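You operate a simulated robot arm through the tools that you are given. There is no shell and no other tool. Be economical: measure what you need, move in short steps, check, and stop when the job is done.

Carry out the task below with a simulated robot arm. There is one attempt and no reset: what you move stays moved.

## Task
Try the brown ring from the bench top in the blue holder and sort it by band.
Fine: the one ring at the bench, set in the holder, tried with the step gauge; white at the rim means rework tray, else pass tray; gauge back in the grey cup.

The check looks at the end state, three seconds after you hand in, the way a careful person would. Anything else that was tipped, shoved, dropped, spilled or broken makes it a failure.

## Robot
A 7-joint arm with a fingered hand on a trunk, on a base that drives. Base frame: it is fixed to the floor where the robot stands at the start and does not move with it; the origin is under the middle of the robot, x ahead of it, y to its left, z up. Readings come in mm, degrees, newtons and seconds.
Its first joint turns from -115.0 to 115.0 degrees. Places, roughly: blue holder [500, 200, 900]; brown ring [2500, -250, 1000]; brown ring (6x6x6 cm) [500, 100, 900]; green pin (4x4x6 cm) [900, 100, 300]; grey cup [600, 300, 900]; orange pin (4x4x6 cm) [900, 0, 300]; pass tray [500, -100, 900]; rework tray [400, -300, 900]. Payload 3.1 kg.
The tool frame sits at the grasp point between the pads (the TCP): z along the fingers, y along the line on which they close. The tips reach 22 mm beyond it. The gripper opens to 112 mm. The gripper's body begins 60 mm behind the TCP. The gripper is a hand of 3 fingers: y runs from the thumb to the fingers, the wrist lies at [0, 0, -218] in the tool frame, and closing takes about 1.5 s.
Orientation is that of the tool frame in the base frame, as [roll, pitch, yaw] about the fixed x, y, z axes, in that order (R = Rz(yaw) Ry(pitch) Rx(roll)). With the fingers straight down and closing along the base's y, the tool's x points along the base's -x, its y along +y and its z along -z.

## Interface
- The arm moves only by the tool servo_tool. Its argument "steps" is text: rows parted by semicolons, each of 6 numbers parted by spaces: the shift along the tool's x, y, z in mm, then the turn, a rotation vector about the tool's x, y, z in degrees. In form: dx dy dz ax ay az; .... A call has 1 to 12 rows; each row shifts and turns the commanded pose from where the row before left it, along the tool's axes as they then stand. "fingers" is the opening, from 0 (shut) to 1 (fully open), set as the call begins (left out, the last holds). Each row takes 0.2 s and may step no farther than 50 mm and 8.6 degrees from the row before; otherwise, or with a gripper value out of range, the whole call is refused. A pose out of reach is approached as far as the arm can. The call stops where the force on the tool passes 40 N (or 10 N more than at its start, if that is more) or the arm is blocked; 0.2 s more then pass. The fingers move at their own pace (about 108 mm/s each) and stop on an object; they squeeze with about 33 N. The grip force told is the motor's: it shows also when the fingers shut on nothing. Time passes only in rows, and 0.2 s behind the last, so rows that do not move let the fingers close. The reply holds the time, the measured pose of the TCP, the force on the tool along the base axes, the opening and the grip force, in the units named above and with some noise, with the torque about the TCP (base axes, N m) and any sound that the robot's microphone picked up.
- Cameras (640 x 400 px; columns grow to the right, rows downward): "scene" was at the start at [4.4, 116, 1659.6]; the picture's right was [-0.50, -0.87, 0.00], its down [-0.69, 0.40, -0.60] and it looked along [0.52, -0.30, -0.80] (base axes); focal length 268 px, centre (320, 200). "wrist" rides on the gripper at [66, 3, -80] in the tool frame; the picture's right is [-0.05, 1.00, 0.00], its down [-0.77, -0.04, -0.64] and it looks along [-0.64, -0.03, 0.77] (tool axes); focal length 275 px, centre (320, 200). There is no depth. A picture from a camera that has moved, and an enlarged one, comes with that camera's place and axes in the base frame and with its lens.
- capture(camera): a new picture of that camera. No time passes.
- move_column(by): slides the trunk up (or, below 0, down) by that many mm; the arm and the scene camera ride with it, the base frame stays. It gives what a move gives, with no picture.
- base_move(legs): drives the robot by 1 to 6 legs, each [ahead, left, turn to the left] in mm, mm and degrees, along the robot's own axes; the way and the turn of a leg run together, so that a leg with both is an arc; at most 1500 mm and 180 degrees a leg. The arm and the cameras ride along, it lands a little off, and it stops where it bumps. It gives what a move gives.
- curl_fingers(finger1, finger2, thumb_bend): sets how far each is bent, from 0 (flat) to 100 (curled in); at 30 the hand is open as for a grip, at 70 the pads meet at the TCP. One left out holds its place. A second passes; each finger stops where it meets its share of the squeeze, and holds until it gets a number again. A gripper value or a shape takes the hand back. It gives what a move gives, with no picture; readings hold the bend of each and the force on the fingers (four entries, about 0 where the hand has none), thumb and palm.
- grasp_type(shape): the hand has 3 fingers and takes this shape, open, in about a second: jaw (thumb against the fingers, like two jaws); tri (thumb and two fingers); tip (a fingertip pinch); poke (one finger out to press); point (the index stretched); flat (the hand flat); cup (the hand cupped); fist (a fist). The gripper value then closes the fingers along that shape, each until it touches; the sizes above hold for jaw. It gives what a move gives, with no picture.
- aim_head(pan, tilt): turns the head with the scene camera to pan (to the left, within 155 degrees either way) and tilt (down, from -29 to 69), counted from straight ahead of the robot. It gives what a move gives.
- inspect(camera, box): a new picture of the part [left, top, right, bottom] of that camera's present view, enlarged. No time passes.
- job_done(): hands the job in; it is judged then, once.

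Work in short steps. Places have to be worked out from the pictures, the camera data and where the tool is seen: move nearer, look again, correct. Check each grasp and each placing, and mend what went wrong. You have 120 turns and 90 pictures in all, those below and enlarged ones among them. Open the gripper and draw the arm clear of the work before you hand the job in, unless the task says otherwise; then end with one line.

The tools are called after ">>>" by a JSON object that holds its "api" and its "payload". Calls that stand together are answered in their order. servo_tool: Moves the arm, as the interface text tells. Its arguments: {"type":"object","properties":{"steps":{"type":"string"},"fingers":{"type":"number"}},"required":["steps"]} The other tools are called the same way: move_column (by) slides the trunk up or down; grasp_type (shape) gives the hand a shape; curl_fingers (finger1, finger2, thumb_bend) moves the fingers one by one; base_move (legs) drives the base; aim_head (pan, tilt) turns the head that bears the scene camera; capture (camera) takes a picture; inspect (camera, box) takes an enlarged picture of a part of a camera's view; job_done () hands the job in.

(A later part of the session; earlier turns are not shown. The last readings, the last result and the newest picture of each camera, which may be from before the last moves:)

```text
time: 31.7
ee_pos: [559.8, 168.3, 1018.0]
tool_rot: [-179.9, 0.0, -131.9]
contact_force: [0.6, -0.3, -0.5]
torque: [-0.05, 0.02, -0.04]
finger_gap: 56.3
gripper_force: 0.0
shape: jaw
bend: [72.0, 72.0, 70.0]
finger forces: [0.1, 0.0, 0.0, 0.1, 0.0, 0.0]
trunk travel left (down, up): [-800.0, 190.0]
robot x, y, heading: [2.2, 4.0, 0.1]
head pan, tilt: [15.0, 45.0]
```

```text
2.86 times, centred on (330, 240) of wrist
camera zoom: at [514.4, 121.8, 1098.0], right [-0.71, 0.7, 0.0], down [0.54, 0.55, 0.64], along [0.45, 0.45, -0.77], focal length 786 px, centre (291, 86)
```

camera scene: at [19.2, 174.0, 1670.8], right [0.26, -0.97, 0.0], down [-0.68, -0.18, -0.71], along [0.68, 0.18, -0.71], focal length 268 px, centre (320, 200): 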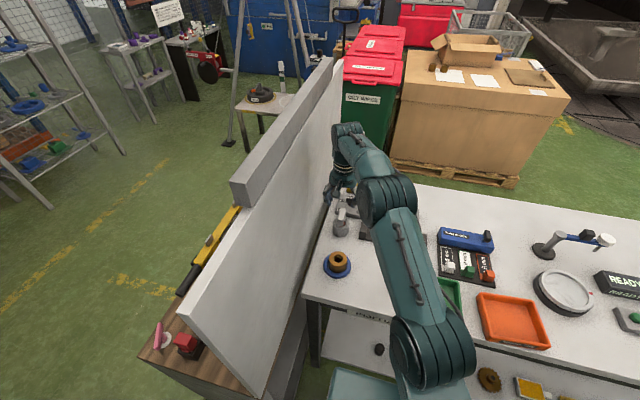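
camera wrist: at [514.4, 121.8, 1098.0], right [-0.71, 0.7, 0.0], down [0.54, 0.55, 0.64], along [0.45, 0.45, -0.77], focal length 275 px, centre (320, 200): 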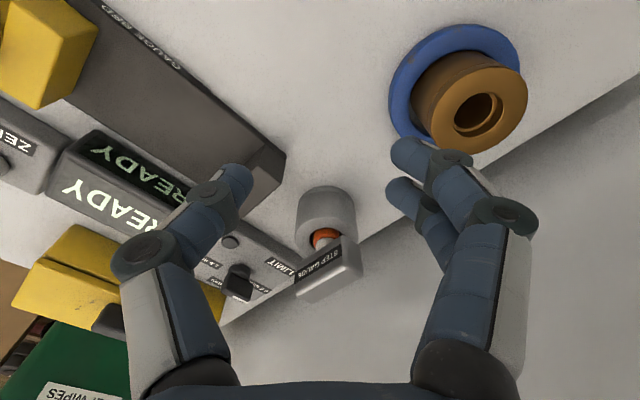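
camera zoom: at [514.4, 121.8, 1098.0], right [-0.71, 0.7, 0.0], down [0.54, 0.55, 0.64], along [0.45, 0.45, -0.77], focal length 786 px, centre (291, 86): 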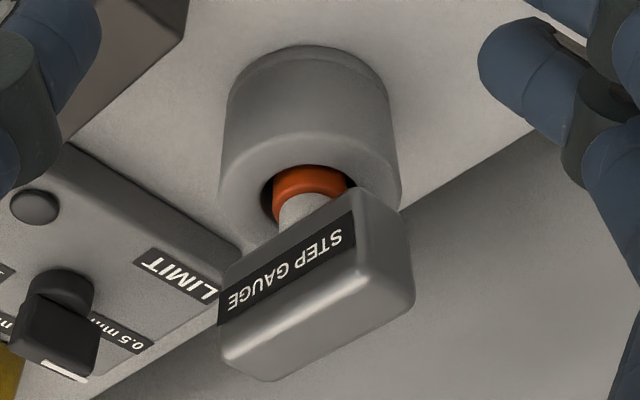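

Now it's clear: the gauge is a T with a bar about 57×25×30 mm along x, centred near (645, 262) with its top at about z 970, and the stem is vertical in the cup. I yaw back and move above it.

>>> {"api": "servo_tool", "payload": {"steps": "0 0 -15 0 0 8; 0 0 -15 0 0 8; 0 0 0 0 0 8; 0 0 0 0 0 8; 0 0 0 0 0 8; 0 0 0 0 0 8; -28 31 0 0 0 0; -28 31 0 0 0 0; -29 31 0 0 0 0; 0 0 0 0 0 0"}}

>>> {"api": "capture", "payload": {"camera": "wrist"}}

>>> {"api": "capture", "payload": {"camera": "scene"}}

```text
time: 33.9
ee_pos: [616.4, 237.5, 1049.4]
tool_rot: [-180.0, -0.1, 179.9]
contact_force: [-1.1, 0.6, -0.4]
torque: [-0.01, 0.0, 0.0]
finger_gap: 56.5
gripper_force: 0.0
shape: jaw
bend: [72.0, 72.0, 70.0]
finger forces: [0.0, 0.0, 0.0, 0.1, 0.1, 0.0]
out of reach, approached as far as the arm can: row 9
trunk travel left (down, up): [-800.0, 190.0]
robot x, y, heading: [0.2, -2.1, 0.0]
head pan, tilt: [15.0, 45.0]
```

```text
53 pictures are left
camera wrist: at [551.7, 241.4, 1128.0], right [0.05, 1.0, 0.0], down [0.77, -0.04, 0.63], along [0.63, -0.03, -0.77], focal length 275 px, centre (320, 200)
```

wrist: 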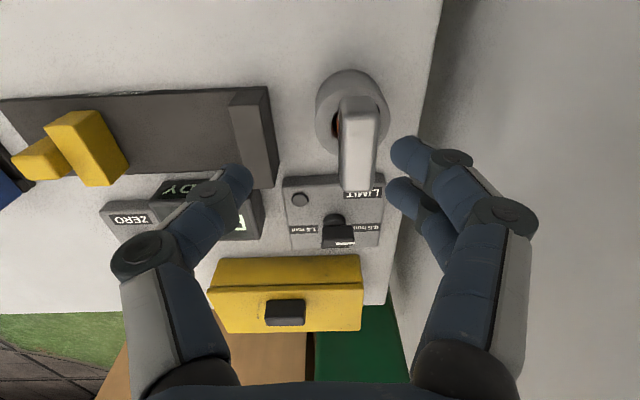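

```text
52 pictures are left
camera scene: at [19.8, 174.3, 1670.7], right [0.26, -0.97, 0.0], down [-0.68, -0.18, -0.71], along [0.68, 0.18, -0.71], focal length 268 px, centre (320, 200)
```

scene: 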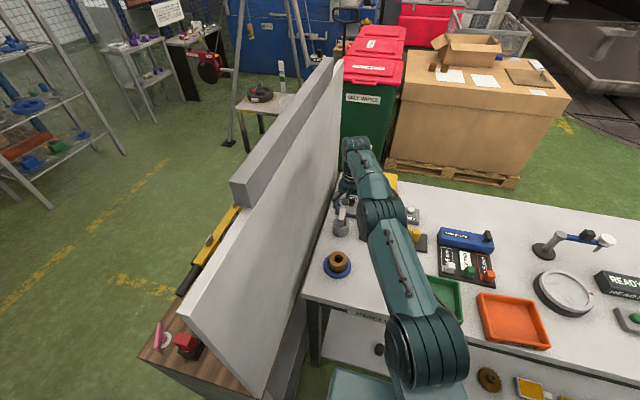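

The gauge is out of reach from here, since the arm stops at about 660 mm radius. I retract and raise the hand, then drive ahead in two cautious legs.

>>> {"api": "servo_tool", "payload": {"steps": "40 0 -20 0 0 0; 40 -10 -20 0 0 0; 40 -10 0 0 0 0; 0 0 0 0 0 0"}}

>>> {"api": "base_move", "payload": {"legs": [[50, 0, 0]]}}

>>> {"api": "aim_head", "payload": {"pan": 20, "tilt": 69}}

>>> {"api": "capture", "payload": {"camera": "scene"}}

```text
time: 34.9
ee_pos: [496.6, 217.6, 1087.7]
tool_rot: [180.0, 0.0, -180.0]
contact_force: [0.6, 0.3, 0.2]
torque: [0.01, -0.02, -0.01]
finger_gap: 56.3
gripper_force: 0.2
shape: jaw
bend: [73.0, 73.0, 70.0]
finger forces: [0.0, 0.0, 0.0, 0.0, 0.0, 0.0]
trunk travel left (down, up): [-800.0, 190.0]
robot x, y, heading: [1.7, -3.3, -0.1]
head pan, tilt: [15.0, 45.0]
```

```text
time: 35.8
ee_pos: [545.6, 217.0, 1088.8]
tool_rot: [-180.0, 0.0, 180.0]
contact_force: [0.3, -0.2, -0.2]
torque: [-0.02, 0.04, -0.01]
finger_gap: 56.4
gripper_force: 0.0
shape: jaw
bend: [73.0, 73.0, 70.0]
finger forces: [0.1, 0.0, 0.0, 0.0, 0.1, 0.1]
trunk travel left (down, up): [-800.0, 190.0]
robot x, y, heading: [52.0, 2.5, 0.1]
head pan, tilt: [15.0, 45.0]
```

```text
time: 36.7
ee_pos: [544.6, 217.6, 1089.2]
tool_rot: [-180.0, 0.1, -180.0]
contact_force: [-0.4, -0.4, 0.4]
torque: [0.01, -0.01, 0.01]
finger_gap: 56.2
gripper_force: 0.0
shape: jaw
bend: [73.0, 73.0, 70.0]
finger forces: [0.0, 0.0, 0.0, 0.0, 0.0, 0.0]
trunk travel left (down, up): [-800.0, 190.0]
robot x, y, heading: [53.1, 1.1, 0.0]
head pan, tilt: [20.0, 68.8]
```

```text
51 pictures are left
camera scene: at [42.7, 172.1, 1642.0], right [0.34, -0.94, 0.0], down [-0.88, -0.32, -0.36], along [0.34, 0.12, -0.93], focal length 268 px, centre (320, 200)
```

scene: 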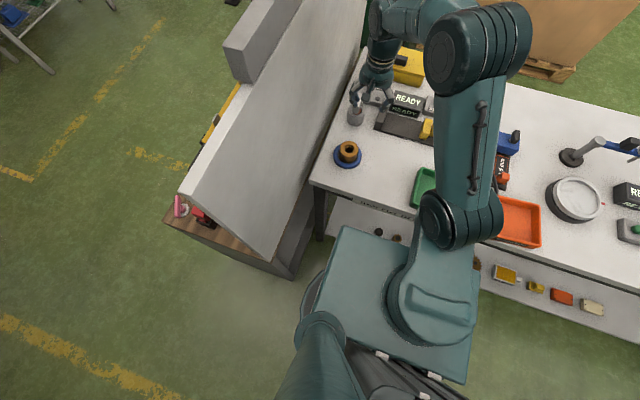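

No bump. I drive another 50 mm, which should still leave about 90 mm to the bench edge.

>>> {"api": "base_move", "payload": {"legs": [[50, 0, 0]]}}

>>> {"api": "servo_tool", "payload": {"steps": "-25 22 0 0 0 0; -24 22 -5 0 0 0; 0 0 0 0 0 0; 0 0 0 0 0 0"}}

>>> {"api": "capture", "payload": {"camera": "wrist"}}

```text
time: 37.6
ee_pos: [594.0, 217.2, 1087.5]
tool_rot: [180.0, 0.0, -179.9]
contact_force: [-0.3, -0.5, -0.2]
torque: [-0.01, 0.04, -0.01]
finger_gap: 56.4
gripper_force: 0.1
shape: jaw
bend: [73.0, 73.0, 70.0]
finger forces: [0.0, 0.0, 0.1, 0.1, 0.0, 0.1]
trunk travel left (down, up): [-800.0, 190.0]
robot x, y, heading: [100.1, -2.9, 0.3]
head pan, tilt: [20.0, 68.8]
```

```text
time: 38.6
ee_pos: [643.6, 262.0, 1093.8]
tool_rot: [179.9, -0.1, -179.8]
contact_force: [0.0, -0.4, 0.2]
torque: [0.01, 0.01, 0.02]
finger_gap: 56.5
gripper_force: 0.0
shape: jaw
bend: [73.0, 73.0, 70.0]
finger forces: [0.0, 0.0, 0.1, 0.1, 0.0, 0.0]
trunk travel left (down, up): [-800.0, 190.0]
robot x, y, heading: [100.1, -1.8, 0.2]
head pan, tilt: [20.0, 68.8]
```

```text
50 pictures are left
camera wrist: at [578.3, 266.2, 1172.9], right [0.05, 1.0, 0.0], down [0.77, -0.03, 0.64], along [0.63, -0.03, -0.77], focal length 275 px, centre (320, 200)
```

wrist: 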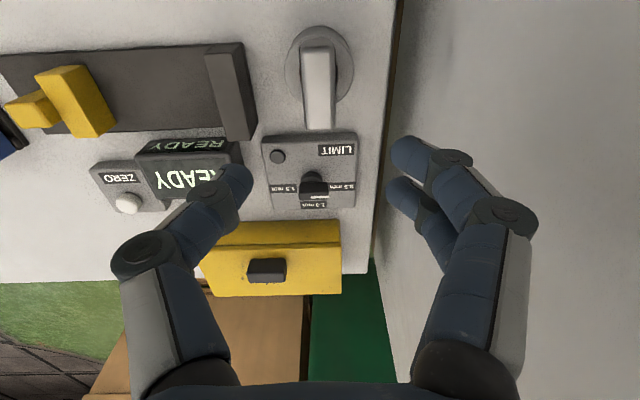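

The handle is centred under the TCP at about (644, 262.5). I descend to z≈1000 and check.

>>> {"api": "servo_tool", "payload": {"steps": "-1 0 31 0 0 0; 0 0 31 0 0 0; 0 0 30 0 0 0; 0 0 0 0 0 0"}}

>>> {"api": "capture", "payload": {"camera": "wrist"}}

>>> {"api": "aim_head", "payload": {"pan": 15, "tilt": 45}}

>>> {"api": "inspect", "payload": {"camera": "scene", "box": [290, 150, 390, 240]}}

```text
time: 39.6
ee_pos: [645.1, 262.1, 1001.7]
tool_rot: [180.0, 0.0, -179.9]
contact_force: [-0.8, -0.2, -0.3]
torque: [-0.01, -0.02, 0.0]
finger_gap: 56.4
gripper_force: 0.1
shape: jaw
bend: [73.0, 73.0, 70.0]
finger forces: [0.0, 0.1, 0.0, 0.1, 0.0, 0.1]
trunk travel left (down, up): [-800.0, 190.0]
robot x, y, heading: [98.6, -2.1, 0.1]
head pan, tilt: [20.0, 68.8]
```

```text
49 pictures are left
camera wrist: at [579.0, 266.8, 1080.5], right [0.05, 1.0, 0.0], down [0.77, -0.04, 0.64], along [0.64, -0.03, -0.77], focal length 275 px, centre (320, 200)
```

wrist: 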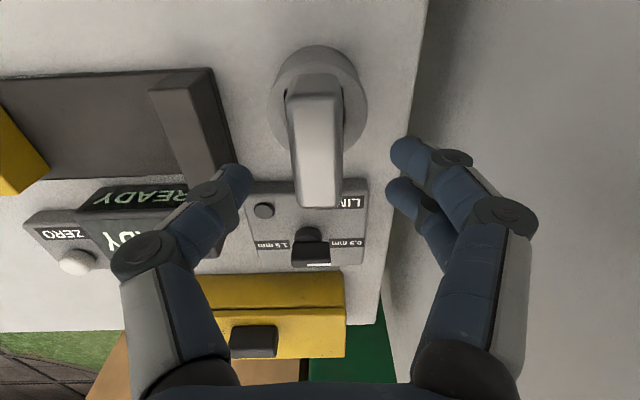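

```text
time: 40.5
ee_pos: [645.2, 261.9, 1000.9]
tool_rot: [-180.0, 0.0, -179.9]
contact_force: [0.4, -0.4, -0.2]
torque: [-0.02, 0.0, -0.03]
finger_gap: 56.3
gripper_force: 0.1
shape: jaw
bend: [73.0, 73.0, 70.0]
finger forces: [0.0, 0.1, 0.0, 0.0, 0.0, 0.1]
trunk travel left (down, up): [-800.0, 190.0]
robot x, y, heading: [97.9, 0.2, 0.0]
head pan, tilt: [15.0, 45.0]
```

```text
4.44 times, centred on (340, 195) of scene
camera zoom: at [118.2, 174.2, 1670.7], right [0.26, -0.97, 0.0], down [-0.68, -0.18, -0.71], along [0.68, 0.18, -0.71], focal length 1193 px, centre (231, 222)
```

zoom: 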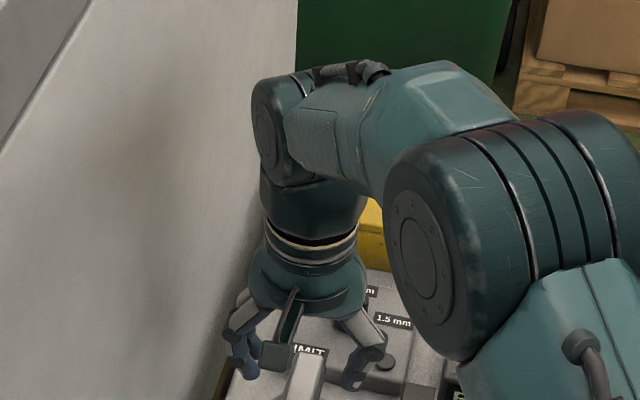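

Well centred. I descend to z≈957 and close on the handle.

>>> {"api": "servo_tool", "payload": {"steps": "0 0 15 0 0 0; 0 0 15 0 0 0; 0 0 14 0 0 0; 0 0 0 0 0 0"}}

>>> {"api": "servo_tool", "payload": {"steps": "0 0 0 0 0 0; 0 0 0 0 0 0; 0 0 0 0 0 0; 0 0 0 0 0 0; 0 0 0 0 0 0; 0 0 0 0 0 0", "fingers": 0}}

>>> {"api": "capture", "payload": {"camera": "wrist"}}

```text
time: 41.5
ee_pos: [642.9, 261.9, 956.8]
tool_rot: [179.9, 0.0, -179.9]
contact_force: [-0.9, 0.1, 0.1]
torque: [-0.01, 0.0, 0.0]
finger_gap: 56.6
gripper_force: 0.0
shape: jaw
bend: [73.0, 73.0, 70.0]
finger forces: [0.1, 0.1, 0.0, 0.1, 0.1, 0.1]
trunk travel left (down, up): [-800.0, 190.0]
robot x, y, heading: [98.1, -3.8, 0.1]
head pan, tilt: [15.0, 45.0]
```

```text
time: 42.9
ee_pos: [643.2, 262.5, 955.7]
tool_rot: [-180.0, -0.1, 180.0]
contact_force: [-0.2, -3.8, -3.5]
torque: [-0.15, 0.05, 0.03]
finger_gap: 16.6
gripper_force: 33.1
shape: jaw
bend: [73.0, 73.0, 71.0]
finger forces: [21.1, 20.4, 0.0, 0.0, 30.9, 0.1]
trunk travel left (down, up): [-800.0, 190.0]
robot x, y, heading: [97.9, 1.0, 0.1]
head pan, tilt: [15.0, 45.0]
```

```text
47 pictures are left
camera wrist: at [578.5, 265.5, 1036.2], right [0.05, 1.0, 0.0], down [0.77, -0.04, 0.64], along [0.63, -0.03, -0.77], focal length 275 px, centre (320, 200)
```

wrist: 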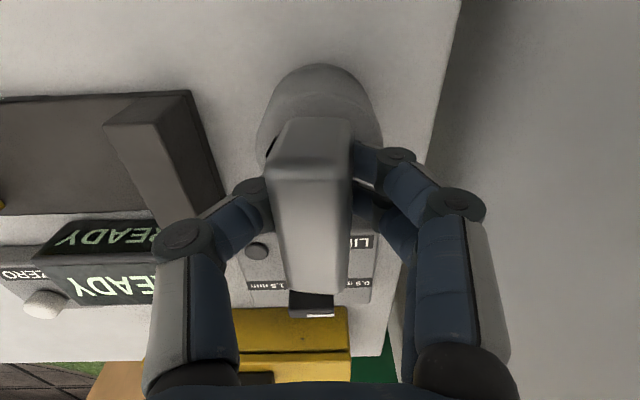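

Gripped, gap 16.6. I lift straight up slowly and look.

>>> {"api": "servo_tool", "payload": {"steps": "0 0 -10 0 0 0; 0 0 -15 0 0 0; 0 0 -20 0 0 0; 0 0 -25 0 0 0; 0 0 -25 0 0 0; 0 0 0 0 0 0"}}

>>> {"api": "capture", "payload": {"camera": "wrist"}}

>>> {"api": "inspect", "payload": {"camera": "scene", "box": [280, 150, 390, 250]}}

```text
time: 44.3
ee_pos: [643.9, 262.8, 1051.1]
tool_rot: [-180.0, 0.0, -179.8]
contact_force: [0.2, 0.3, -1.3]
torque: [0.0, -0.01, 0.02]
finger_gap: 16.8
gripper_force: 33.0
shape: jaw
bend: [74.0, 74.0, 71.0]
finger forces: [23.5, 21.6, 0.0, 0.1, 31.1, 0.0]
trunk travel left (down, up): [-800.0, 190.0]
robot x, y, heading: [100.6, -0.9, -0.3]
head pan, tilt: [15.0, 45.0]
```

```text
46 pictures are left
camera wrist: at [577.8, 266.1, 1130.1], right [0.05, 1.0, 0.0], down [0.77, -0.04, 0.64], along [0.63, -0.03, -0.77], focal length 275 px, centre (320, 200)
```

wrist: 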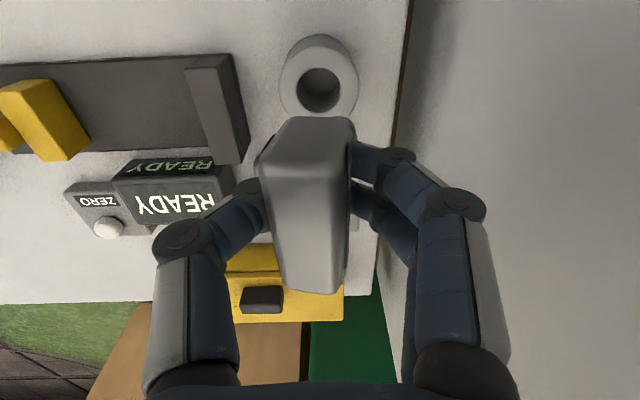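

```text
4.00 times, centred on (335, 200) of scene
camera zoom: at [119.0, 174.4, 1670.7], right [0.26, -0.97, 0.0], down [-0.68, -0.18, -0.71], along [0.68, 0.18, -0.71], focal length 1074 px, centre (260, 200)
```

zoom: 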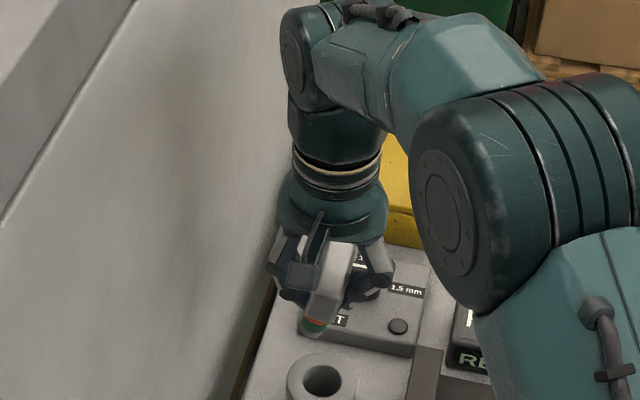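

The gauge is out of the cup. I carry it back toward the ring at safe height and inspect the stem and its tilt.

>>> {"api": "servo_tool", "payload": {"steps": "0 -10 -20 0 0 0; 45 -5 0 0 0 0; 45 -5 0 0 0 0; 40 0 0 0 0 0; 0 0 0 0 0 0"}}

>>> {"api": "aim_head", "payload": {"pan": 10, "tilt": 55}}

>>> {"api": "capture", "payload": {"camera": "scene"}}

>>> {"api": "capture", "payload": {"camera": "wrist"}}

```text
time: 45.5
ee_pos: [517.0, 242.4, 1073.0]
tool_rot: [-180.0, 0.1, -179.9]
contact_force: [0.7, -0.2, -1.2]
torque: [0.0, 0.02, -0.04]
finger_gap: 16.3
gripper_force: 32.8
shape: jaw
bend: [74.0, 74.0, 71.0]
finger forces: [24.6, 23.2, 0.0, 0.0, 30.4, 0.0]
trunk travel left (down, up): [-800.0, 190.0]
robot x, y, heading: [98.1, -1.3, 0.0]
head pan, tilt: [15.0, 45.0]
```

```text
time: 46.2
ee_pos: [516.2, 241.4, 1072.0]
tool_rot: [-180.0, 0.0, -179.9]
contact_force: [-0.6, -0.4, -1.7]
torque: [0.01, -0.05, 0.02]
finger_gap: 16.6
gripper_force: 32.3
shape: jaw
bend: [74.0, 74.0, 71.0]
finger forces: [24.7, 23.2, 0.0, 0.0, 30.5, 0.0]
trunk travel left (down, up): [-800.0, 190.0]
robot x, y, heading: [100.6, -3.2, 0.1]
head pan, tilt: [10.0, 55.0]
```

```text
44 pictures are left
camera scene: at [110.8, 165.8, 1657.4], right [0.17, -0.98, 0.0], down [-0.81, -0.14, -0.57], along [0.57, 0.1, -0.82], focal length 268 px, centre (320, 200)
```

scene: 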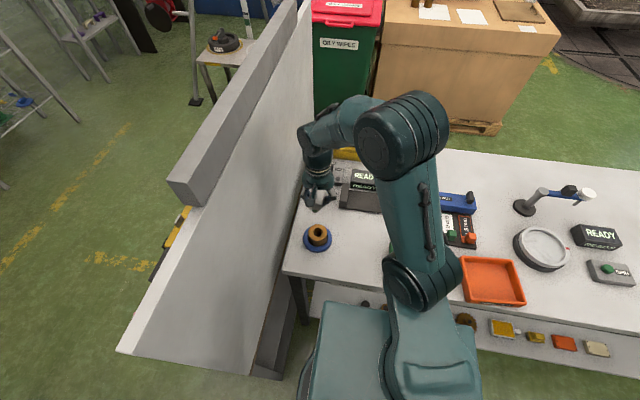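

```text
43 pictures are left
camera wrist: at [449.7, 245.6, 1151.9], right [0.05, 1.0, 0.0], down [0.77, -0.04, 0.64], along [0.64, -0.03, -0.77], focal length 275 px, centre (320, 200)
```

wrist: 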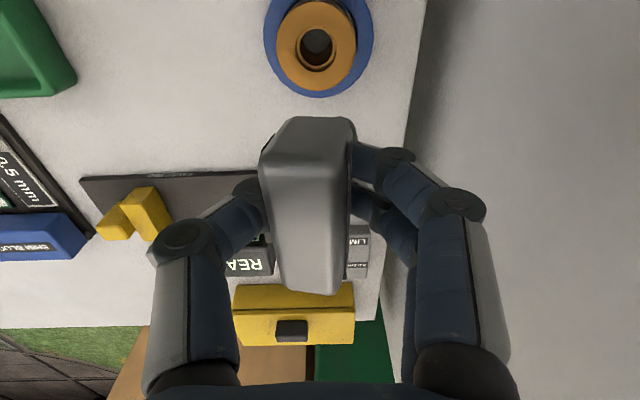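

>>> {"api": "inspect", "payload": {"camera": "scene", "box": [290, 180, 354, 220]}}

>>> {"api": "inspect", "payload": {"camera": "wrist", "box": [230, 90, 390, 310]}}

```text
10.00 times, centred on (322, 200) of scene
camera zoom: at [110.8, 165.8, 1657.4], right [0.17, -0.98, 0.0], down [-0.81, -0.14, -0.57], along [0.57, 0.1, -0.82], focal length 2684 px, centre (300, 200)
```

zoom: 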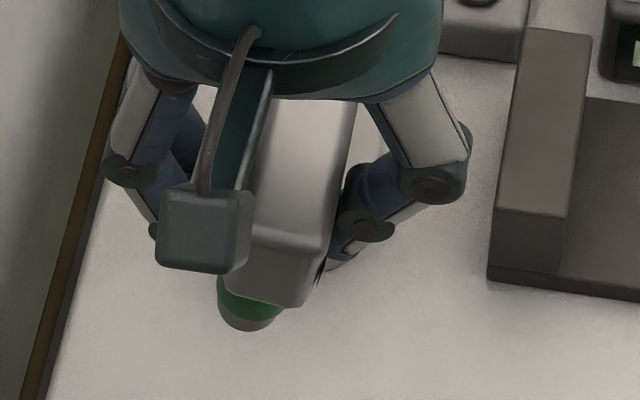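

```text
1.82 times, centred on (310, 200) of wrist
camera zoom: at [449.7, 245.6, 1151.9], right [0.05, 1.0, 0.0], down [0.77, -0.04, 0.64], along [0.64, -0.03, -0.77], focal length 500 px, centre (338, 200)
```

zoom: 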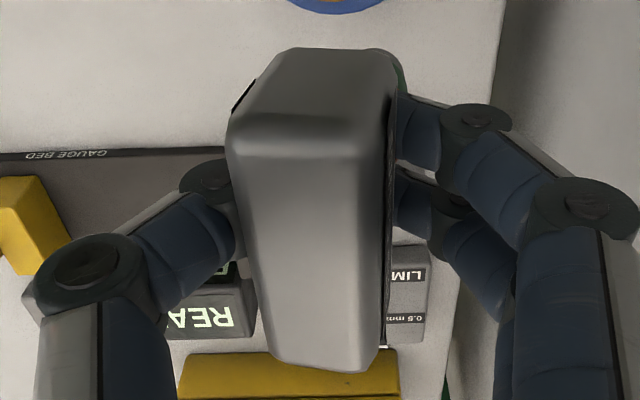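

The gauge hangs rolled about 12° in the grip, its foot leaning toward the fingers. Correcting that here would lean the hand into the wall, so I yaw the hand 90° first. The correction then leans the hand toward the robot.

>>> {"api": "servo_tool", "payload": {"steps": "0 0 0 0 0 -7.5; 0 0 0 0 0 -7.5; 0 0 0 0 0 -7.5; 0 0 0 0 0 -7.5; 0 0 0 0 0 -7.5; 0 0 0 0 0 -7.5; 0 0 0 0 0 -7.5; 0 0 0 0 0 -7.5; 0 0 0 0 0 -7.5; 0 0 0 0 0 -7.5; 0 0 0 0 0 -7.5; 0 0 0 0 0 -7.5"}}

>>> {"api": "inspect", "payload": {"camera": "scene", "box": [285, 170, 359, 220]}}

>>> {"api": "capture", "payload": {"camera": "wrist"}}

```text
time: 48.8
ee_pos: [514.4, 241.1, 1072.0]
tool_rot: [179.9, 0.0, -89.8]
contact_force: [0.1, -0.3, -0.8]
torque: [0.0, -0.02, 0.03]
finger_gap: 16.7
gripper_force: 33.1
shape: jaw
bend: [74.0, 74.0, 71.0]
finger forces: [25.2, 23.6, 0.0, 0.0, 30.5, 0.0]
trunk travel left (down, up): [-800.0, 190.0]
robot x, y, heading: [99.1, 0.1, 0.1]
head pan, tilt: [10.0, 55.0]
```

```text
8.00 times, centred on (322, 195) of scene
camera zoom: at [110.9, 165.6, 1657.4], right [0.17, -0.98, 0.0], down [-0.81, -0.14, -0.57], along [0.56, 0.1, -0.82], focal length 2147 px, centre (304, 240)
```

zoom: 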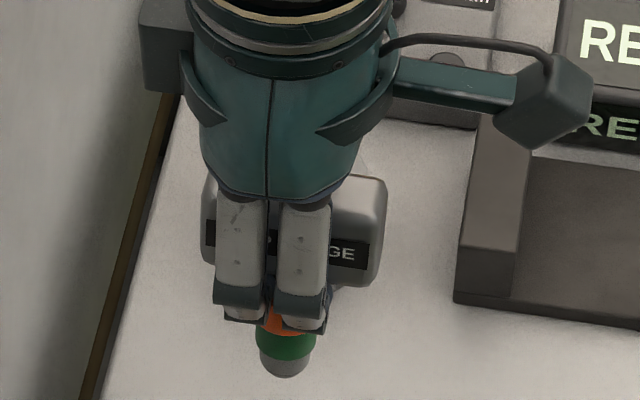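

```text
39 pictures are left
camera wrist: at [511.8, 175.8, 1152.0], right [-1.0, 0.04, 0.0], down [0.03, 0.77, 0.64], along [0.03, 0.64, -0.77], focal length 275 px, centre (320, 200)
```

wrist: 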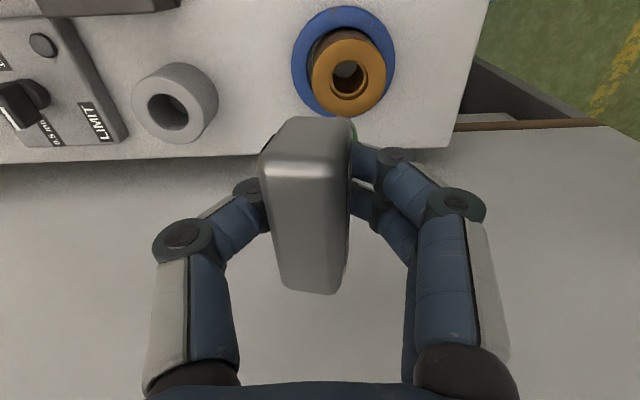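

The foot sits 11–13 mm toward tool +y over about 67 mm, so the lean is roughly 10°. I rotate the tool 10° about its x and recheck.

>>> {"api": "servo_tool", "payload": {"steps": "0 0 0 5 0 0; 0 0 0 5 0 0; 0 0 0 0 0 0"}}

>>> {"api": "inspect", "payload": {"camera": "scene", "box": [285, 170, 359, 220]}}

>>> {"api": "capture", "payload": {"camera": "wrist"}}

```text
time: 49.6
ee_pos: [514.2, 241.7, 1071.7]
tool_rot: [-169.9, 0.0, -89.9]
contact_force: [0.5, -0.1, -1.1]
torque: [0.01, 0.04, 0.01]
finger_gap: 16.6
gripper_force: 33.4
shape: jaw
bend: [74.0, 74.0, 71.0]
finger forces: [25.0, 24.5, 0.0, 0.1, 30.2, 0.0]
trunk travel left (down, up): [-800.0, 190.0]
robot x, y, heading: [97.9, -0.3, 0.1]
head pan, tilt: [10.0, 55.0]
```

```text
8.00 times, centred on (322, 195) of scene
camera zoom: at [111.3, 165.7, 1657.3], right [0.17, -0.98, 0.0], down [-0.81, -0.14, -0.57], along [0.56, 0.1, -0.82], focal length 2147 px, centre (304, 240)
```

zoom: 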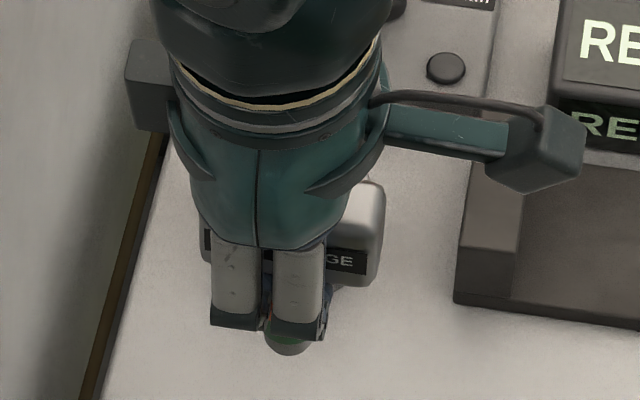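

```text
37 pictures are left
camera wrist: at [497.8, 176.1, 1150.0], right [-0.98, 0.05, -0.17], down [-0.08, 0.77, 0.63], along [0.16, 0.64, -0.75], focal length 275 px, centre (320, 200)
```

wrist: 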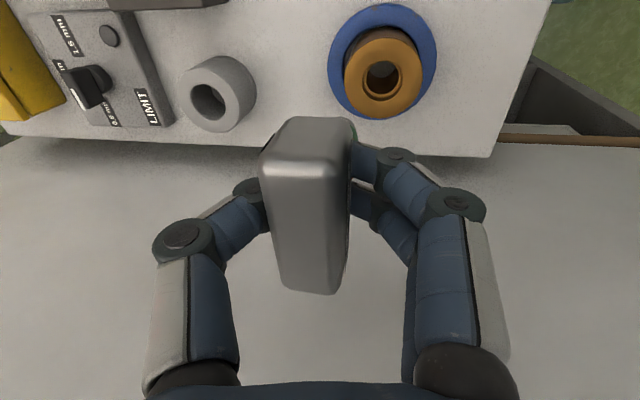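

The lean is now mostly gone, leaving perhaps 0–3°. I move the gauge over the bore at about (493, 241.5) with its tip just above the ring, and look.

>>> {"api": "servo_tool", "payload": {"steps": "0 10 0 0 0 0; 0 10 0 0 0 0; 0 8.5 25 0 0 0; 0 4 25 0 0 0; 0 0 0 0 0 0"}}

>>> {"api": "capture", "payload": {"camera": "wrist"}}

>>> {"api": "inspect", "payload": {"camera": "scene", "box": [280, 195, 360, 255]}}

```text
time: 50.8
ee_pos: [489.4, 241.0, 1017.4]
tool_rot: [-170.0, 0.0, -90.0]
contact_force: [0.6, -0.3, -1.8]
torque: [0.0, 0.06, 0.01]
finger_gap: 16.4
gripper_force: 33.2
shape: jaw
bend: [74.0, 74.0, 71.0]
finger forces: [25.9, 24.8, 0.0, 0.0, 29.8, 0.0]
trunk travel left (down, up): [-800.0, 190.0]
robot x, y, heading: [99.1, 1.7, 0.3]
head pan, tilt: [10.0, 55.0]
```

```text
36 pictures are left
camera wrist: at [473.6, 174.5, 1094.3], right [-0.98, 0.05, -0.17], down [-0.08, 0.77, 0.63], along [0.16, 0.64, -0.75], focal length 275 px, centre (320, 200)
```

wrist: 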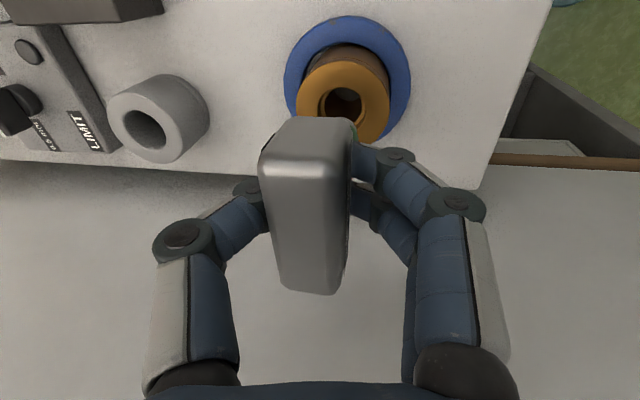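

```text
6.67 times, centred on (320, 225) of scene
camera zoom: at [110.5, 165.3, 1657.4], right [0.17, -0.98, 0.0], down [-0.81, -0.14, -0.57], along [0.56, 0.1, -0.82], focal length 1790 px, centre (320, 33)
```

zoom: 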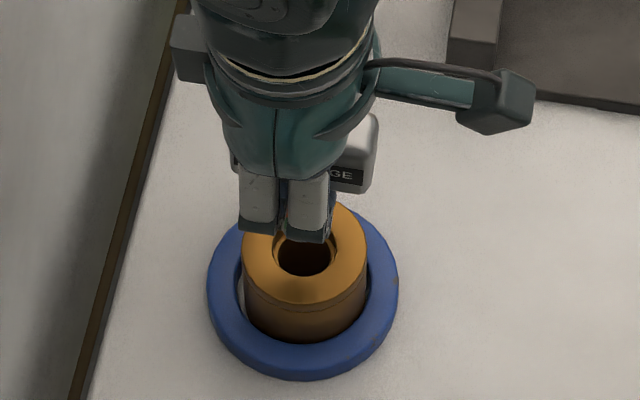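

The tip should be at about TCP + (2, −1), so it is nearly over the bore. I nudge 1 mm in +y and lower in small vertical steps, watching the force.

>>> {"api": "servo_tool", "payload": {"steps": "-1 0 0 0 0 0; 0 0.87 4.92 0 0 0; 0 0.87 4.92 0 0 0; 0 0.7 3.94 0 0 0; 0 0.52 2.95 0 0 0; 0 0.52 2.95 0 0 0; 0 0 0 0 0 0"}}

>>> {"api": "inspect", "payload": {"camera": "scene", "box": [280, 195, 360, 255]}}

```text
time: 52.4
ee_pos: [490.6, 242.7, 997.6]
tool_rot: [-170.0, 0.0, -90.0]
contact_force: [-0.1, 0.5, -2.0]
torque: [-0.02, 0.01, -0.01]
finger_gap: 16.6
gripper_force: 32.6
shape: jaw
bend: [74.0, 74.0, 71.0]
finger forces: [26.5, 25.5, 0.0, 0.0, 29.8, 0.0]
trunk travel left (down, up): [-800.0, 190.0]
robot x, y, heading: [101.8, 2.6, 0.3]
head pan, tilt: [10.0, 55.0]
```

```text
6.67 times, centred on (320, 225) of scene
camera zoom: at [110.9, 165.6, 1657.3], right [0.17, -0.98, 0.0], down [-0.81, -0.14, -0.57], along [0.56, 0.1, -0.82], focal length 1790 px, centre (320, 33)
```

zoom: 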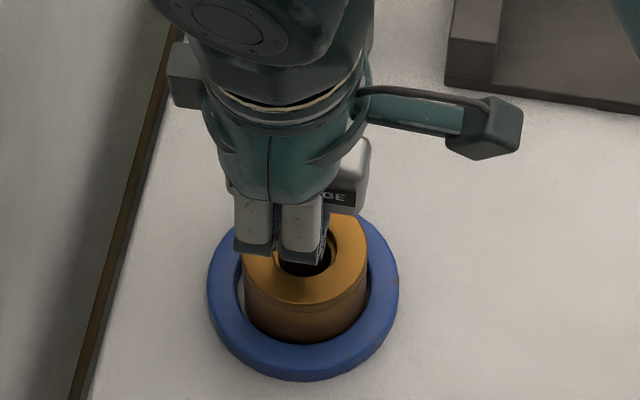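

By scene-camera comparison the tip lies about 4 mm too far in +y relative to the bore. I shift −4 mm in y and continue lowering gently.

>>> {"api": "servo_tool", "payload": {"steps": "2 0 0 0 0 0; 2 0 0 0 0 0; 0 0.35 1.97 0 0 0; 0 0.35 1.97 0 0 0; 0 0 0 0 0 0"}}

>>> {"api": "capture", "payload": {"camera": "wrist"}}

>>> {"api": "inspect", "payload": {"camera": "scene", "box": [280, 195, 360, 255]}}

```text
time: 53.6
ee_pos: [491.1, 237.9, 994.1]
tool_rot: [-170.1, 0.0, -89.8]
contact_force: [-1.0, -0.8, -2.0]
torque: [0.01, -0.01, -0.01]
finger_gap: 16.6
gripper_force: 32.9
shape: jaw
bend: [74.0, 74.0, 71.0]
finger forces: [26.7, 25.6, 0.0, 0.0, 29.8, 0.1]
trunk travel left (down, up): [-800.0, 190.0]
robot x, y, heading: [99.2, 3.7, 0.1]
head pan, tilt: [10.0, 55.0]
```

```text
33 pictures are left
camera wrist: at [474.6, 173.2, 1071.6], right [-0.98, 0.05, -0.17], down [-0.08, 0.77, 0.63], along [0.16, 0.64, -0.76], focal length 275 px, centre (320, 200)
```

wrist: 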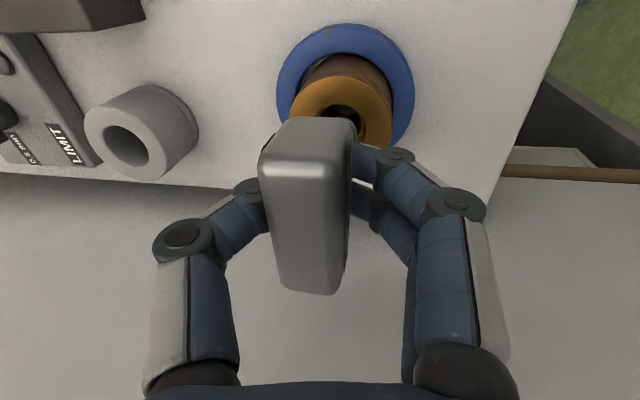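

```text
6.67 times, centred on (320, 225) of scene
camera zoom: at [110.9, 165.7, 1657.3], right [0.17, -0.98, 0.0], down [-0.81, -0.14, -0.57], along [0.56, 0.1, -0.82], focal length 1790 px, centre (320, 33)
```

zoom: 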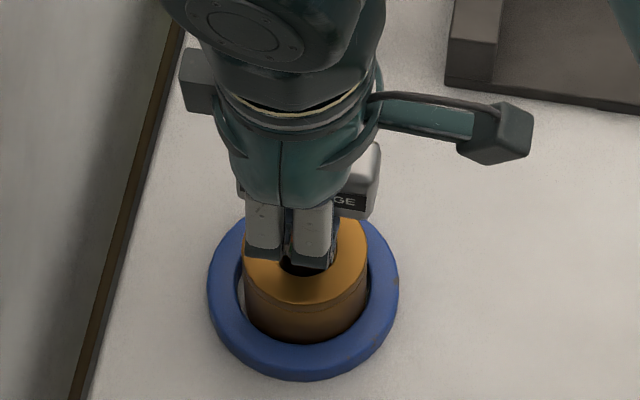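

I zoom on the gap between handle and bore in the wrist view.

>>> {"api": "inspect", "payload": {"camera": "wrist", "box": [270, 60, 420, 155]}}

```text
4.21 times, centred on (345, 108) of wrist
camera zoom: at [474.6, 173.2, 1071.6], right [-0.98, 0.05, -0.17], down [-0.08, 0.77, 0.63], along [0.16, 0.64, -0.76], focal length 1159 px, centre (215, 590)
```

zoom: 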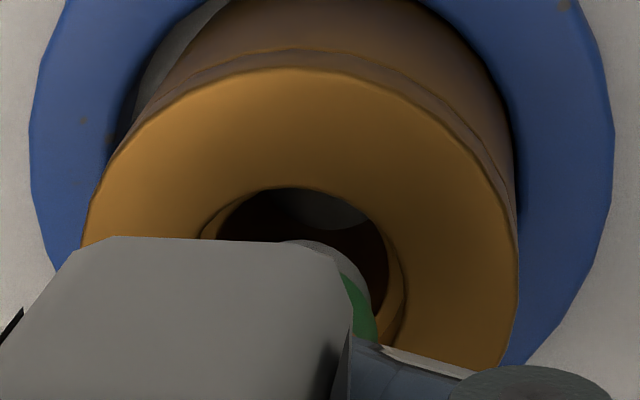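

The tip and green band are visible entering over the bore, centred in x. I lower 6 mm more and compare.

>>> {"api": "servo_tool", "payload": {"steps": "0 0.35 1.97 0 0 0; 0 0.35 1.97 0 0 0; 0 0.35 1.97 0 0 0; 0 0 0 0 0 0"}}

>>> {"api": "inspect", "payload": {"camera": "wrist", "box": [270, 60, 420, 155]}}

```text
time: 54.6
ee_pos: [490.4, 239.5, 987.9]
tool_rot: [-170.0, 0.0, -90.0]
contact_force: [0.3, 0.7, -2.1]
torque: [-0.03, 0.02, -0.01]
finger_gap: 16.6
gripper_force: 33.5
shape: jaw
bend: [74.0, 74.0, 71.0]
finger forces: [27.0, 25.8, 0.1, 0.1, 29.8, 0.0]
trunk travel left (down, up): [-800.0, 190.0]
robot x, y, heading: [101.3, 1.4, 0.2]
head pan, tilt: [10.0, 55.0]
```

```text
4.21 times, centred on (345, 108) of wrist
camera zoom: at [474.9, 173.9, 1065.2], right [-0.98, 0.05, -0.17], down [-0.08, 0.77, 0.63], along [0.16, 0.64, -0.75], focal length 1159 px, centre (215, 590)
```

zoom: 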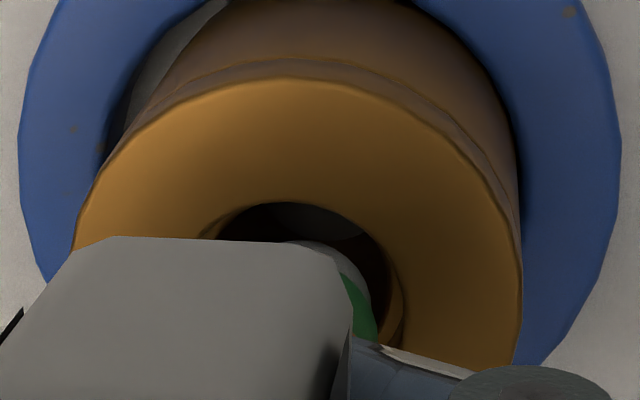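

Still free; the gap is closing as expected. I lower another 6 mm.

>>> {"api": "servo_tool", "payload": {"steps": "0 0.35 1.97 0 0 0; 0 0.35 1.97 0 0 0; 0 0.35 1.97 0 0 0; 0 0 0 0 0 0"}}

>>> {"api": "inspect", "payload": {"camera": "wrist", "box": [270, 60, 420, 155]}}

```text
time: 55.6
ee_pos: [491.0, 238.3, 981.6]
tool_rot: [-170.0, 0.0, -89.8]
contact_force: [0.0, 0.1, -1.1]
torque: [0.02, 0.0, 0.01]
finger_gap: 16.3
gripper_force: 33.2
shape: jaw
bend: [74.0, 74.0, 71.0]
finger forces: [27.1, 26.1, 0.1, 0.1, 29.8, 0.0]
trunk travel left (down, up): [-800.0, 190.0]
robot x, y, heading: [97.1, 1.0, -0.0]
head pan, tilt: [10.0, 55.0]
```

```text
4.21 times, centred on (345, 108) of wrist
camera zoom: at [474.2, 173.3, 1058.8], right [-0.98, 0.05, -0.17], down [-0.08, 0.77, 0.63], along [0.16, 0.64, -0.75], focal length 1159 px, centre (215, 590)
```

zoom: 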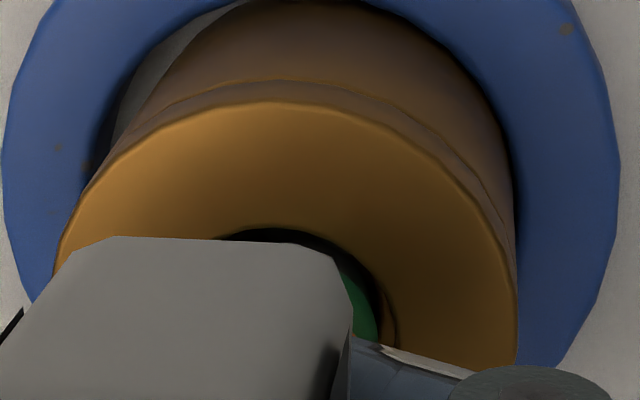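

The tip has entered the bore with no contact. I shift 1.2 mm in +x for centring and keep lowering.

>>> {"api": "servo_tool", "payload": {"steps": "0 -1.2 0 0 0 0; 0 0.35 1.97 0 0 0; 0 0.35 1.97 0 0 0; 0 0.35 1.97 0 0 0; 0 0.35 1.97 0 0 0; 0 0 0 0 0 0"}}

>>> {"api": "inspect", "payload": {"camera": "wrist", "box": [270, 60, 420, 155]}}

```text
time: 57.0
ee_pos: [492.3, 238.5, 972.1]
tool_rot: [-169.9, -0.1, -90.0]
contact_force: [-0.3, -0.6, -1.9]
torque: [0.0, 0.01, -0.03]
finger_gap: 16.6
gripper_force: 33.6
shape: jaw
bend: [74.0, 74.0, 71.0]
finger forces: [27.5, 26.3, 0.0, 0.0, 29.8, 0.1]
trunk travel left (down, up): [-800.0, 190.0]
robot x, y, heading: [99.0, 0.5, 0.1]
head pan, tilt: [10.0, 55.0]
```

```text
4.21 times, centred on (345, 108) of wrist
camera zoom: at [476.4, 173.8, 1050.9], right [-0.98, 0.05, -0.17], down [-0.08, 0.77, 0.63], along [0.16, 0.64, -0.75], focal length 1159 px, centre (215, 590)
```

zoom: 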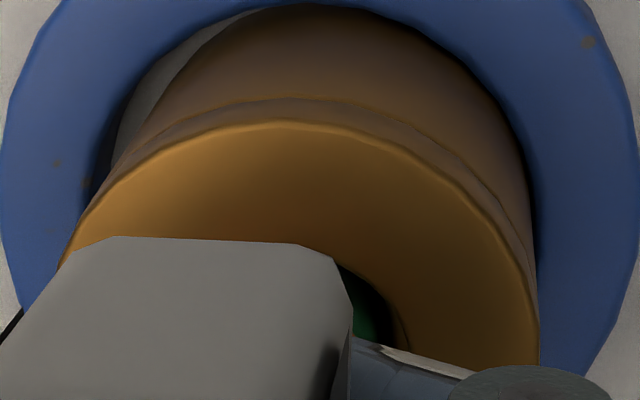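

Inside and free. I keep lowering in 2 mm steps and watch for contact.

>>> {"api": "servo_tool", "payload": {"steps": "0 0.35 1.97 0 0 0; 0 0.35 1.97 0 0 0; 0 0.35 1.97 0 0 0; 0 0.35 1.97 0 0 0; 0 0 0 0 0 0"}}

>>> {"api": "inspect", "payload": {"camera": "scene", "box": [280, 195, 360, 255]}}

```text
time: 58.2
ee_pos: [492.6, 238.7, 964.0]
tool_rot: [-170.1, 0.0, -89.9]
contact_force: [-0.1, 1.0, -1.0]
torque: [-0.03, 0.01, 0.01]
finger_gap: 16.6
gripper_force: 32.9
shape: jaw
bend: [74.0, 74.0, 71.0]
finger forces: [27.6, 26.7, 0.0, 0.0, 29.9, 0.0]
trunk travel left (down, up): [-800.0, 190.0]
robot x, y, heading: [103.2, 0.0, 0.1]
head pan, tilt: [10.0, 55.0]
```

```text
6.67 times, centred on (320, 225) of scene
camera zoom: at [110.9, 165.7, 1657.3], right [0.17, -0.98, 0.0], down [-0.81, -0.14, -0.57], along [0.56, 0.1, -0.82], focal length 1790 px, centre (320, 33)
```

zoom: 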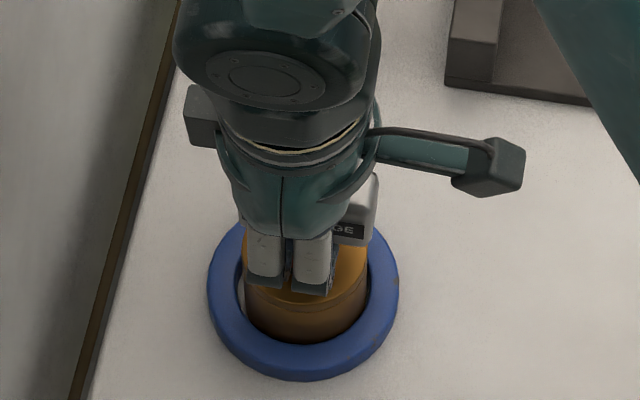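

Still free at TCP z 964. I lower a further 8 mm in 2 mm steps.

>>> {"api": "servo_tool", "payload": {"steps": "0 0.35 1.97 0 0 0; 0 0.35 1.97 0 0 0; 0 0.35 1.97 0 0 0; 0 0.35 1.97 0 0 0; 0 0 0 0 0 0"}}

>>> {"api": "capture", "payload": {"camera": "wrist"}}

```text
time: 59.4
ee_pos: [491.5, 239.0, 958.6]
tool_rot: [-169.9, 0.1, -89.9]
contact_force: [-2.4, 3.1, 13.8]
torque: [0.0, 0.06, 0.03]
finger_gap: 17.4
gripper_force: 33.2
shape: jaw
bend: [76.0, 75.0, 71.0]
finger forces: [33.9, 31.5, 0.1, 0.0, 28.6, 0.0]
trunk travel left (down, up): [-800.0, 190.0]
robot x, y, heading: [100.1, -0.8, 0.2]
head pan, tilt: [10.0, 55.0]
```

```text
26 pictures are left
camera wrist: at [475.1, 174.2, 1035.9], right [-0.98, 0.04, -0.18], down [-0.08, 0.77, 0.63], along [0.16, 0.64, -0.75], focal length 275 px, centre (320, 200)
```

wrist: 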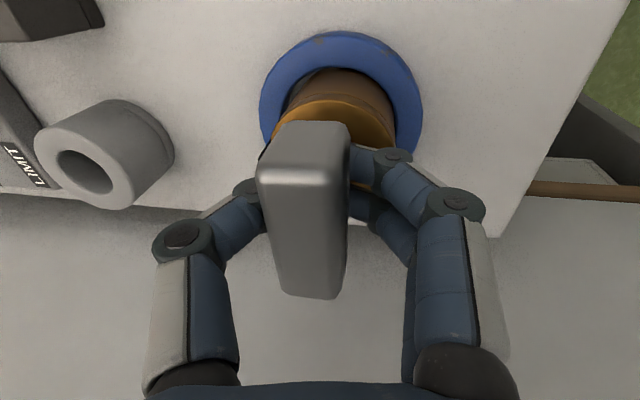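

Contact at TCP z ≈ 958.6 with about 14 N, so the gauge has seated. I release it so it settles freely, then back the hand up and look at the band at the rim.

>>> {"api": "servo_tool", "payload": {"steps": "0 0 0 0 0 0; 0 0 0 0 0 0; 0 0 0 0 0 0; 0 0 0 0 0 0", "fingers": 0.5}}

>>> {"api": "servo_tool", "payload": {"steps": "0 0 -25 0 0 0; 0 0 -30 0 0 0; 0 0 -35 0 0 0; 0 0 -35 0 0 0; 0 0 0 0 0 0"}}

>>> {"api": "capture", "payload": {"camera": "wrist"}}

```text
time: 60.4
ee_pos: [492.0, 238.9, 956.9]
tool_rot: [-170.0, 0.0, -90.0]
contact_force: [3.3, -1.3, 12.6]
torque: [-0.03, 0.21, 0.03]
finger_gap: 49.9
gripper_force: 0.0
shape: jaw
bend: [76.0, 76.0, 70.0]
finger forces: [6.3, 6.4, 0.0, 0.1, 0.0, 0.0]
trunk travel left (down, up): [-800.0, 190.0]
robot x, y, heading: [99.7, 0.2, -0.1]
head pan, tilt: [10.0, 55.0]
```

```text
time: 61.6
ee_pos: [470.1, 239.8, 1080.2]
tool_rot: [-170.1, 0.0, -89.9]
contact_force: [-0.2, 0.1, 0.6]
torque: [0.01, -0.01, 0.01]
finger_gap: 55.3
gripper_force: 0.0
shape: jaw
bend: [73.0, 73.0, 70.0]
finger forces: [0.0, 0.0, 0.0, 0.1, 0.1, 0.0]
trunk travel left (down, up): [-800.0, 190.0]
robot x, y, heading: [99.1, -3.5, 0.2]
head pan, tilt: [10.0, 55.0]
```

```text
25 pictures are left
camera wrist: at [454.5, 174.4, 1158.7], right [-0.98, 0.05, -0.17], down [-0.08, 0.77, 0.63], along [0.16, 0.64, -0.76], focal length 275 px, centre (320, 200)
```

wrist: 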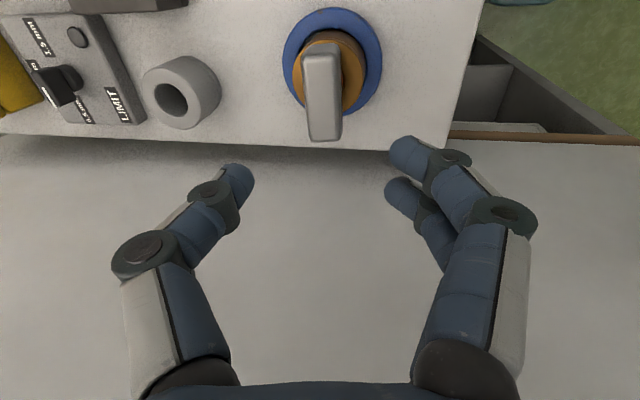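

The fingertips had touched the ring, but the gauge is now free and has settled by itself. I check with the scene camera.

>>> {"api": "inspect", "payload": {"camera": "scene", "box": [280, 195, 360, 255]}}

>>> {"api": "inspect", "payload": {"camera": "wrist", "box": [270, 0, 400, 150]}}

```text
6.67 times, centred on (320, 225) of scene
camera zoom: at [111.4, 166.3, 1657.3], right [0.17, -0.98, 0.0], down [-0.81, -0.14, -0.57], along [0.56, 0.1, -0.82], focal length 1790 px, centre (320, 33)
```

zoom: 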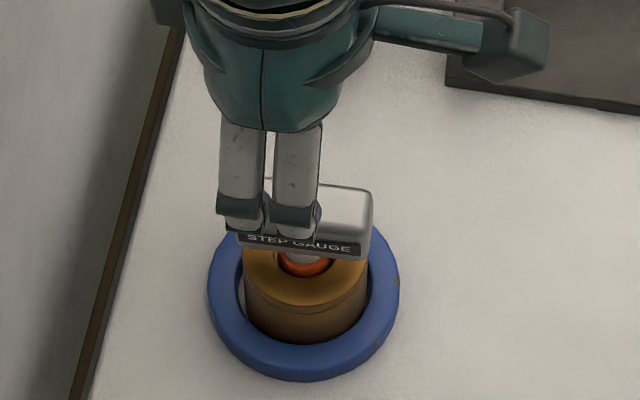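

```text
2.67 times, centred on (335, 75) of wrist
camera zoom: at [454.5, 174.4, 1158.7], right [-0.98, 0.05, -0.17], down [-0.08, 0.77, 0.63], along [0.16, 0.64, -0.76], focal length 734 px, centre (280, 533)
```

zoom: 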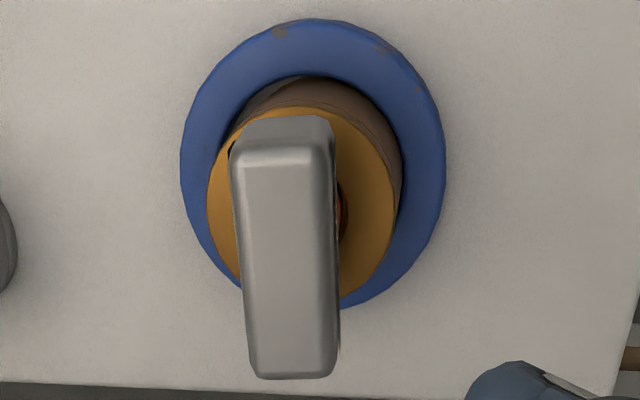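

Orange shows at the rim from above. I take a tight zoom to judge whether orange or white is exactly at the rim.

>>> {"api": "inspect", "payload": {"camera": "scene", "box": [308, 228, 328, 241]}}

>>> {"api": "servo_tool", "payload": {"steps": "0 0 0 -5 0 7.5; 0 0 0 -5 0 7.5; 0 0 0 0 0 7.5; 0 0 0 0 0 7.5; 0 0 0 0 0 7.5; 0 0 0 0 0 7.5; 0 0 0 0 0 7.5; 0 0 0 0 0 7.5; 0 0 0 0 0 7.5; 0 0 0 0 0 7.5; 0 0 0 0 0 7.5; 0 0 0 0 0 7.5"}}

```text
16.00 times, centred on (318, 234) of scene
camera zoom: at [111.4, 166.3, 1657.3], right [0.17, -0.98, 0.0], down [-0.81, -0.14, -0.57], along [0.56, 0.1, -0.82], focal length 4295 px, centre (352, -352)
```

zoom: 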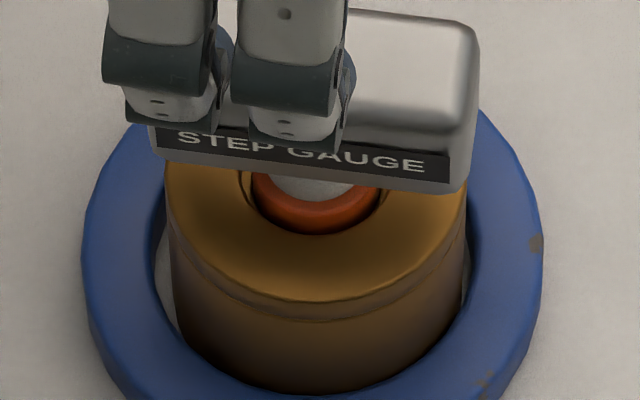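

```text
refused: row 1 steps farther than a row can; nothing moved
```

Orange crosses the rim here, with white clear above it. To be sure, I take a low side view: hand upright again, yawed back and brought in front of the ring.

>>> {"api": "servo_tool", "payload": {"steps": "0 0 -15 -5 0 0; 0 0 -15 -5 0 0; 0 0 0 0 0 8.4; 0 0 0 0 0 8.4; 0 0 0 0 0 8.4; 0 0 0 0 0 8.4; 0 0 0 0 0 8.4; 0 0 0 0 0 8.4; 0 0 0 0 0 8.4; 0 0 0 0 0 8.4; 0 0 0 0 0 8.4; 0 0 0 0 0 8.4"}}

>>> {"api": "servo_tool", "payload": {"steps": "0 0 0 0 0 6; 35 0 0 0 0 0; 30 0 35 0 0 0; 0 0 45 0 0 0; 0 0 45 0 0 0; 0 0 35 0 0 0; 0 0 0 0 0 0"}}

>>> {"api": "capture", "payload": {"camera": "wrist"}}

```text
time: 64.2
ee_pos: [467.2, 239.3, 1110.0]
tool_rot: [-180.0, 0.0, -174.2]
contact_force: [0.2, 0.3, -0.6]
torque: [-0.04, -0.02, -0.04]
finger_gap: 55.5
gripper_force: 0.1
shape: jaw
bend: [73.0, 73.0, 70.0]
finger forces: [0.0, 0.0, 0.0, 0.0, 0.0, 0.1]
trunk travel left (down, up): [-800.0, 190.0]
robot x, y, heading: [98.8, 0.6, 0.2]
head pan, tilt: [10.0, 55.0]
```

```text
time: 65.8
ee_pos: [401.5, 239.7, 949.4]
tool_rot: [180.0, 0.1, -179.9]
contact_force: [0.4, 1.1, -0.5]
torque: [-0.02, -0.01, -0.05]
finger_gap: 55.3
gripper_force: 0.1
shape: jaw
bend: [73.0, 73.0, 70.0]
finger forces: [0.0, 0.0, 0.1, 0.0, 0.0, 0.1]
trunk travel left (down, up): [-800.0, 190.0]
robot x, y, heading: [99.8, -1.1, 0.2]
head pan, tilt: [10.0, 55.0]
```

```text
21 pictures are left
camera wrist: at [336.2, 242.3, 1027.9], right [0.05, 1.0, 0.0], down [0.77, -0.04, 0.64], along [0.64, -0.03, -0.77], focal length 275 px, centre (320, 200)
```

wrist: 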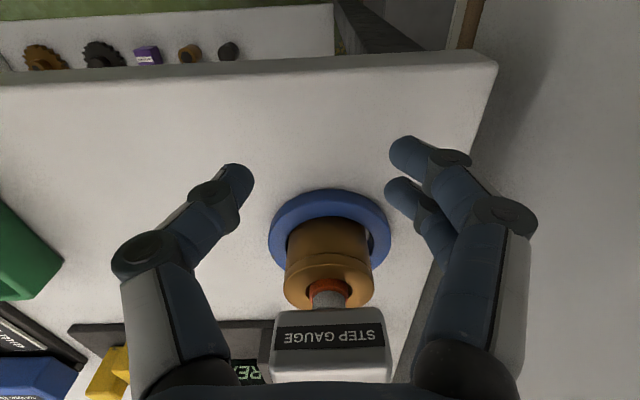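

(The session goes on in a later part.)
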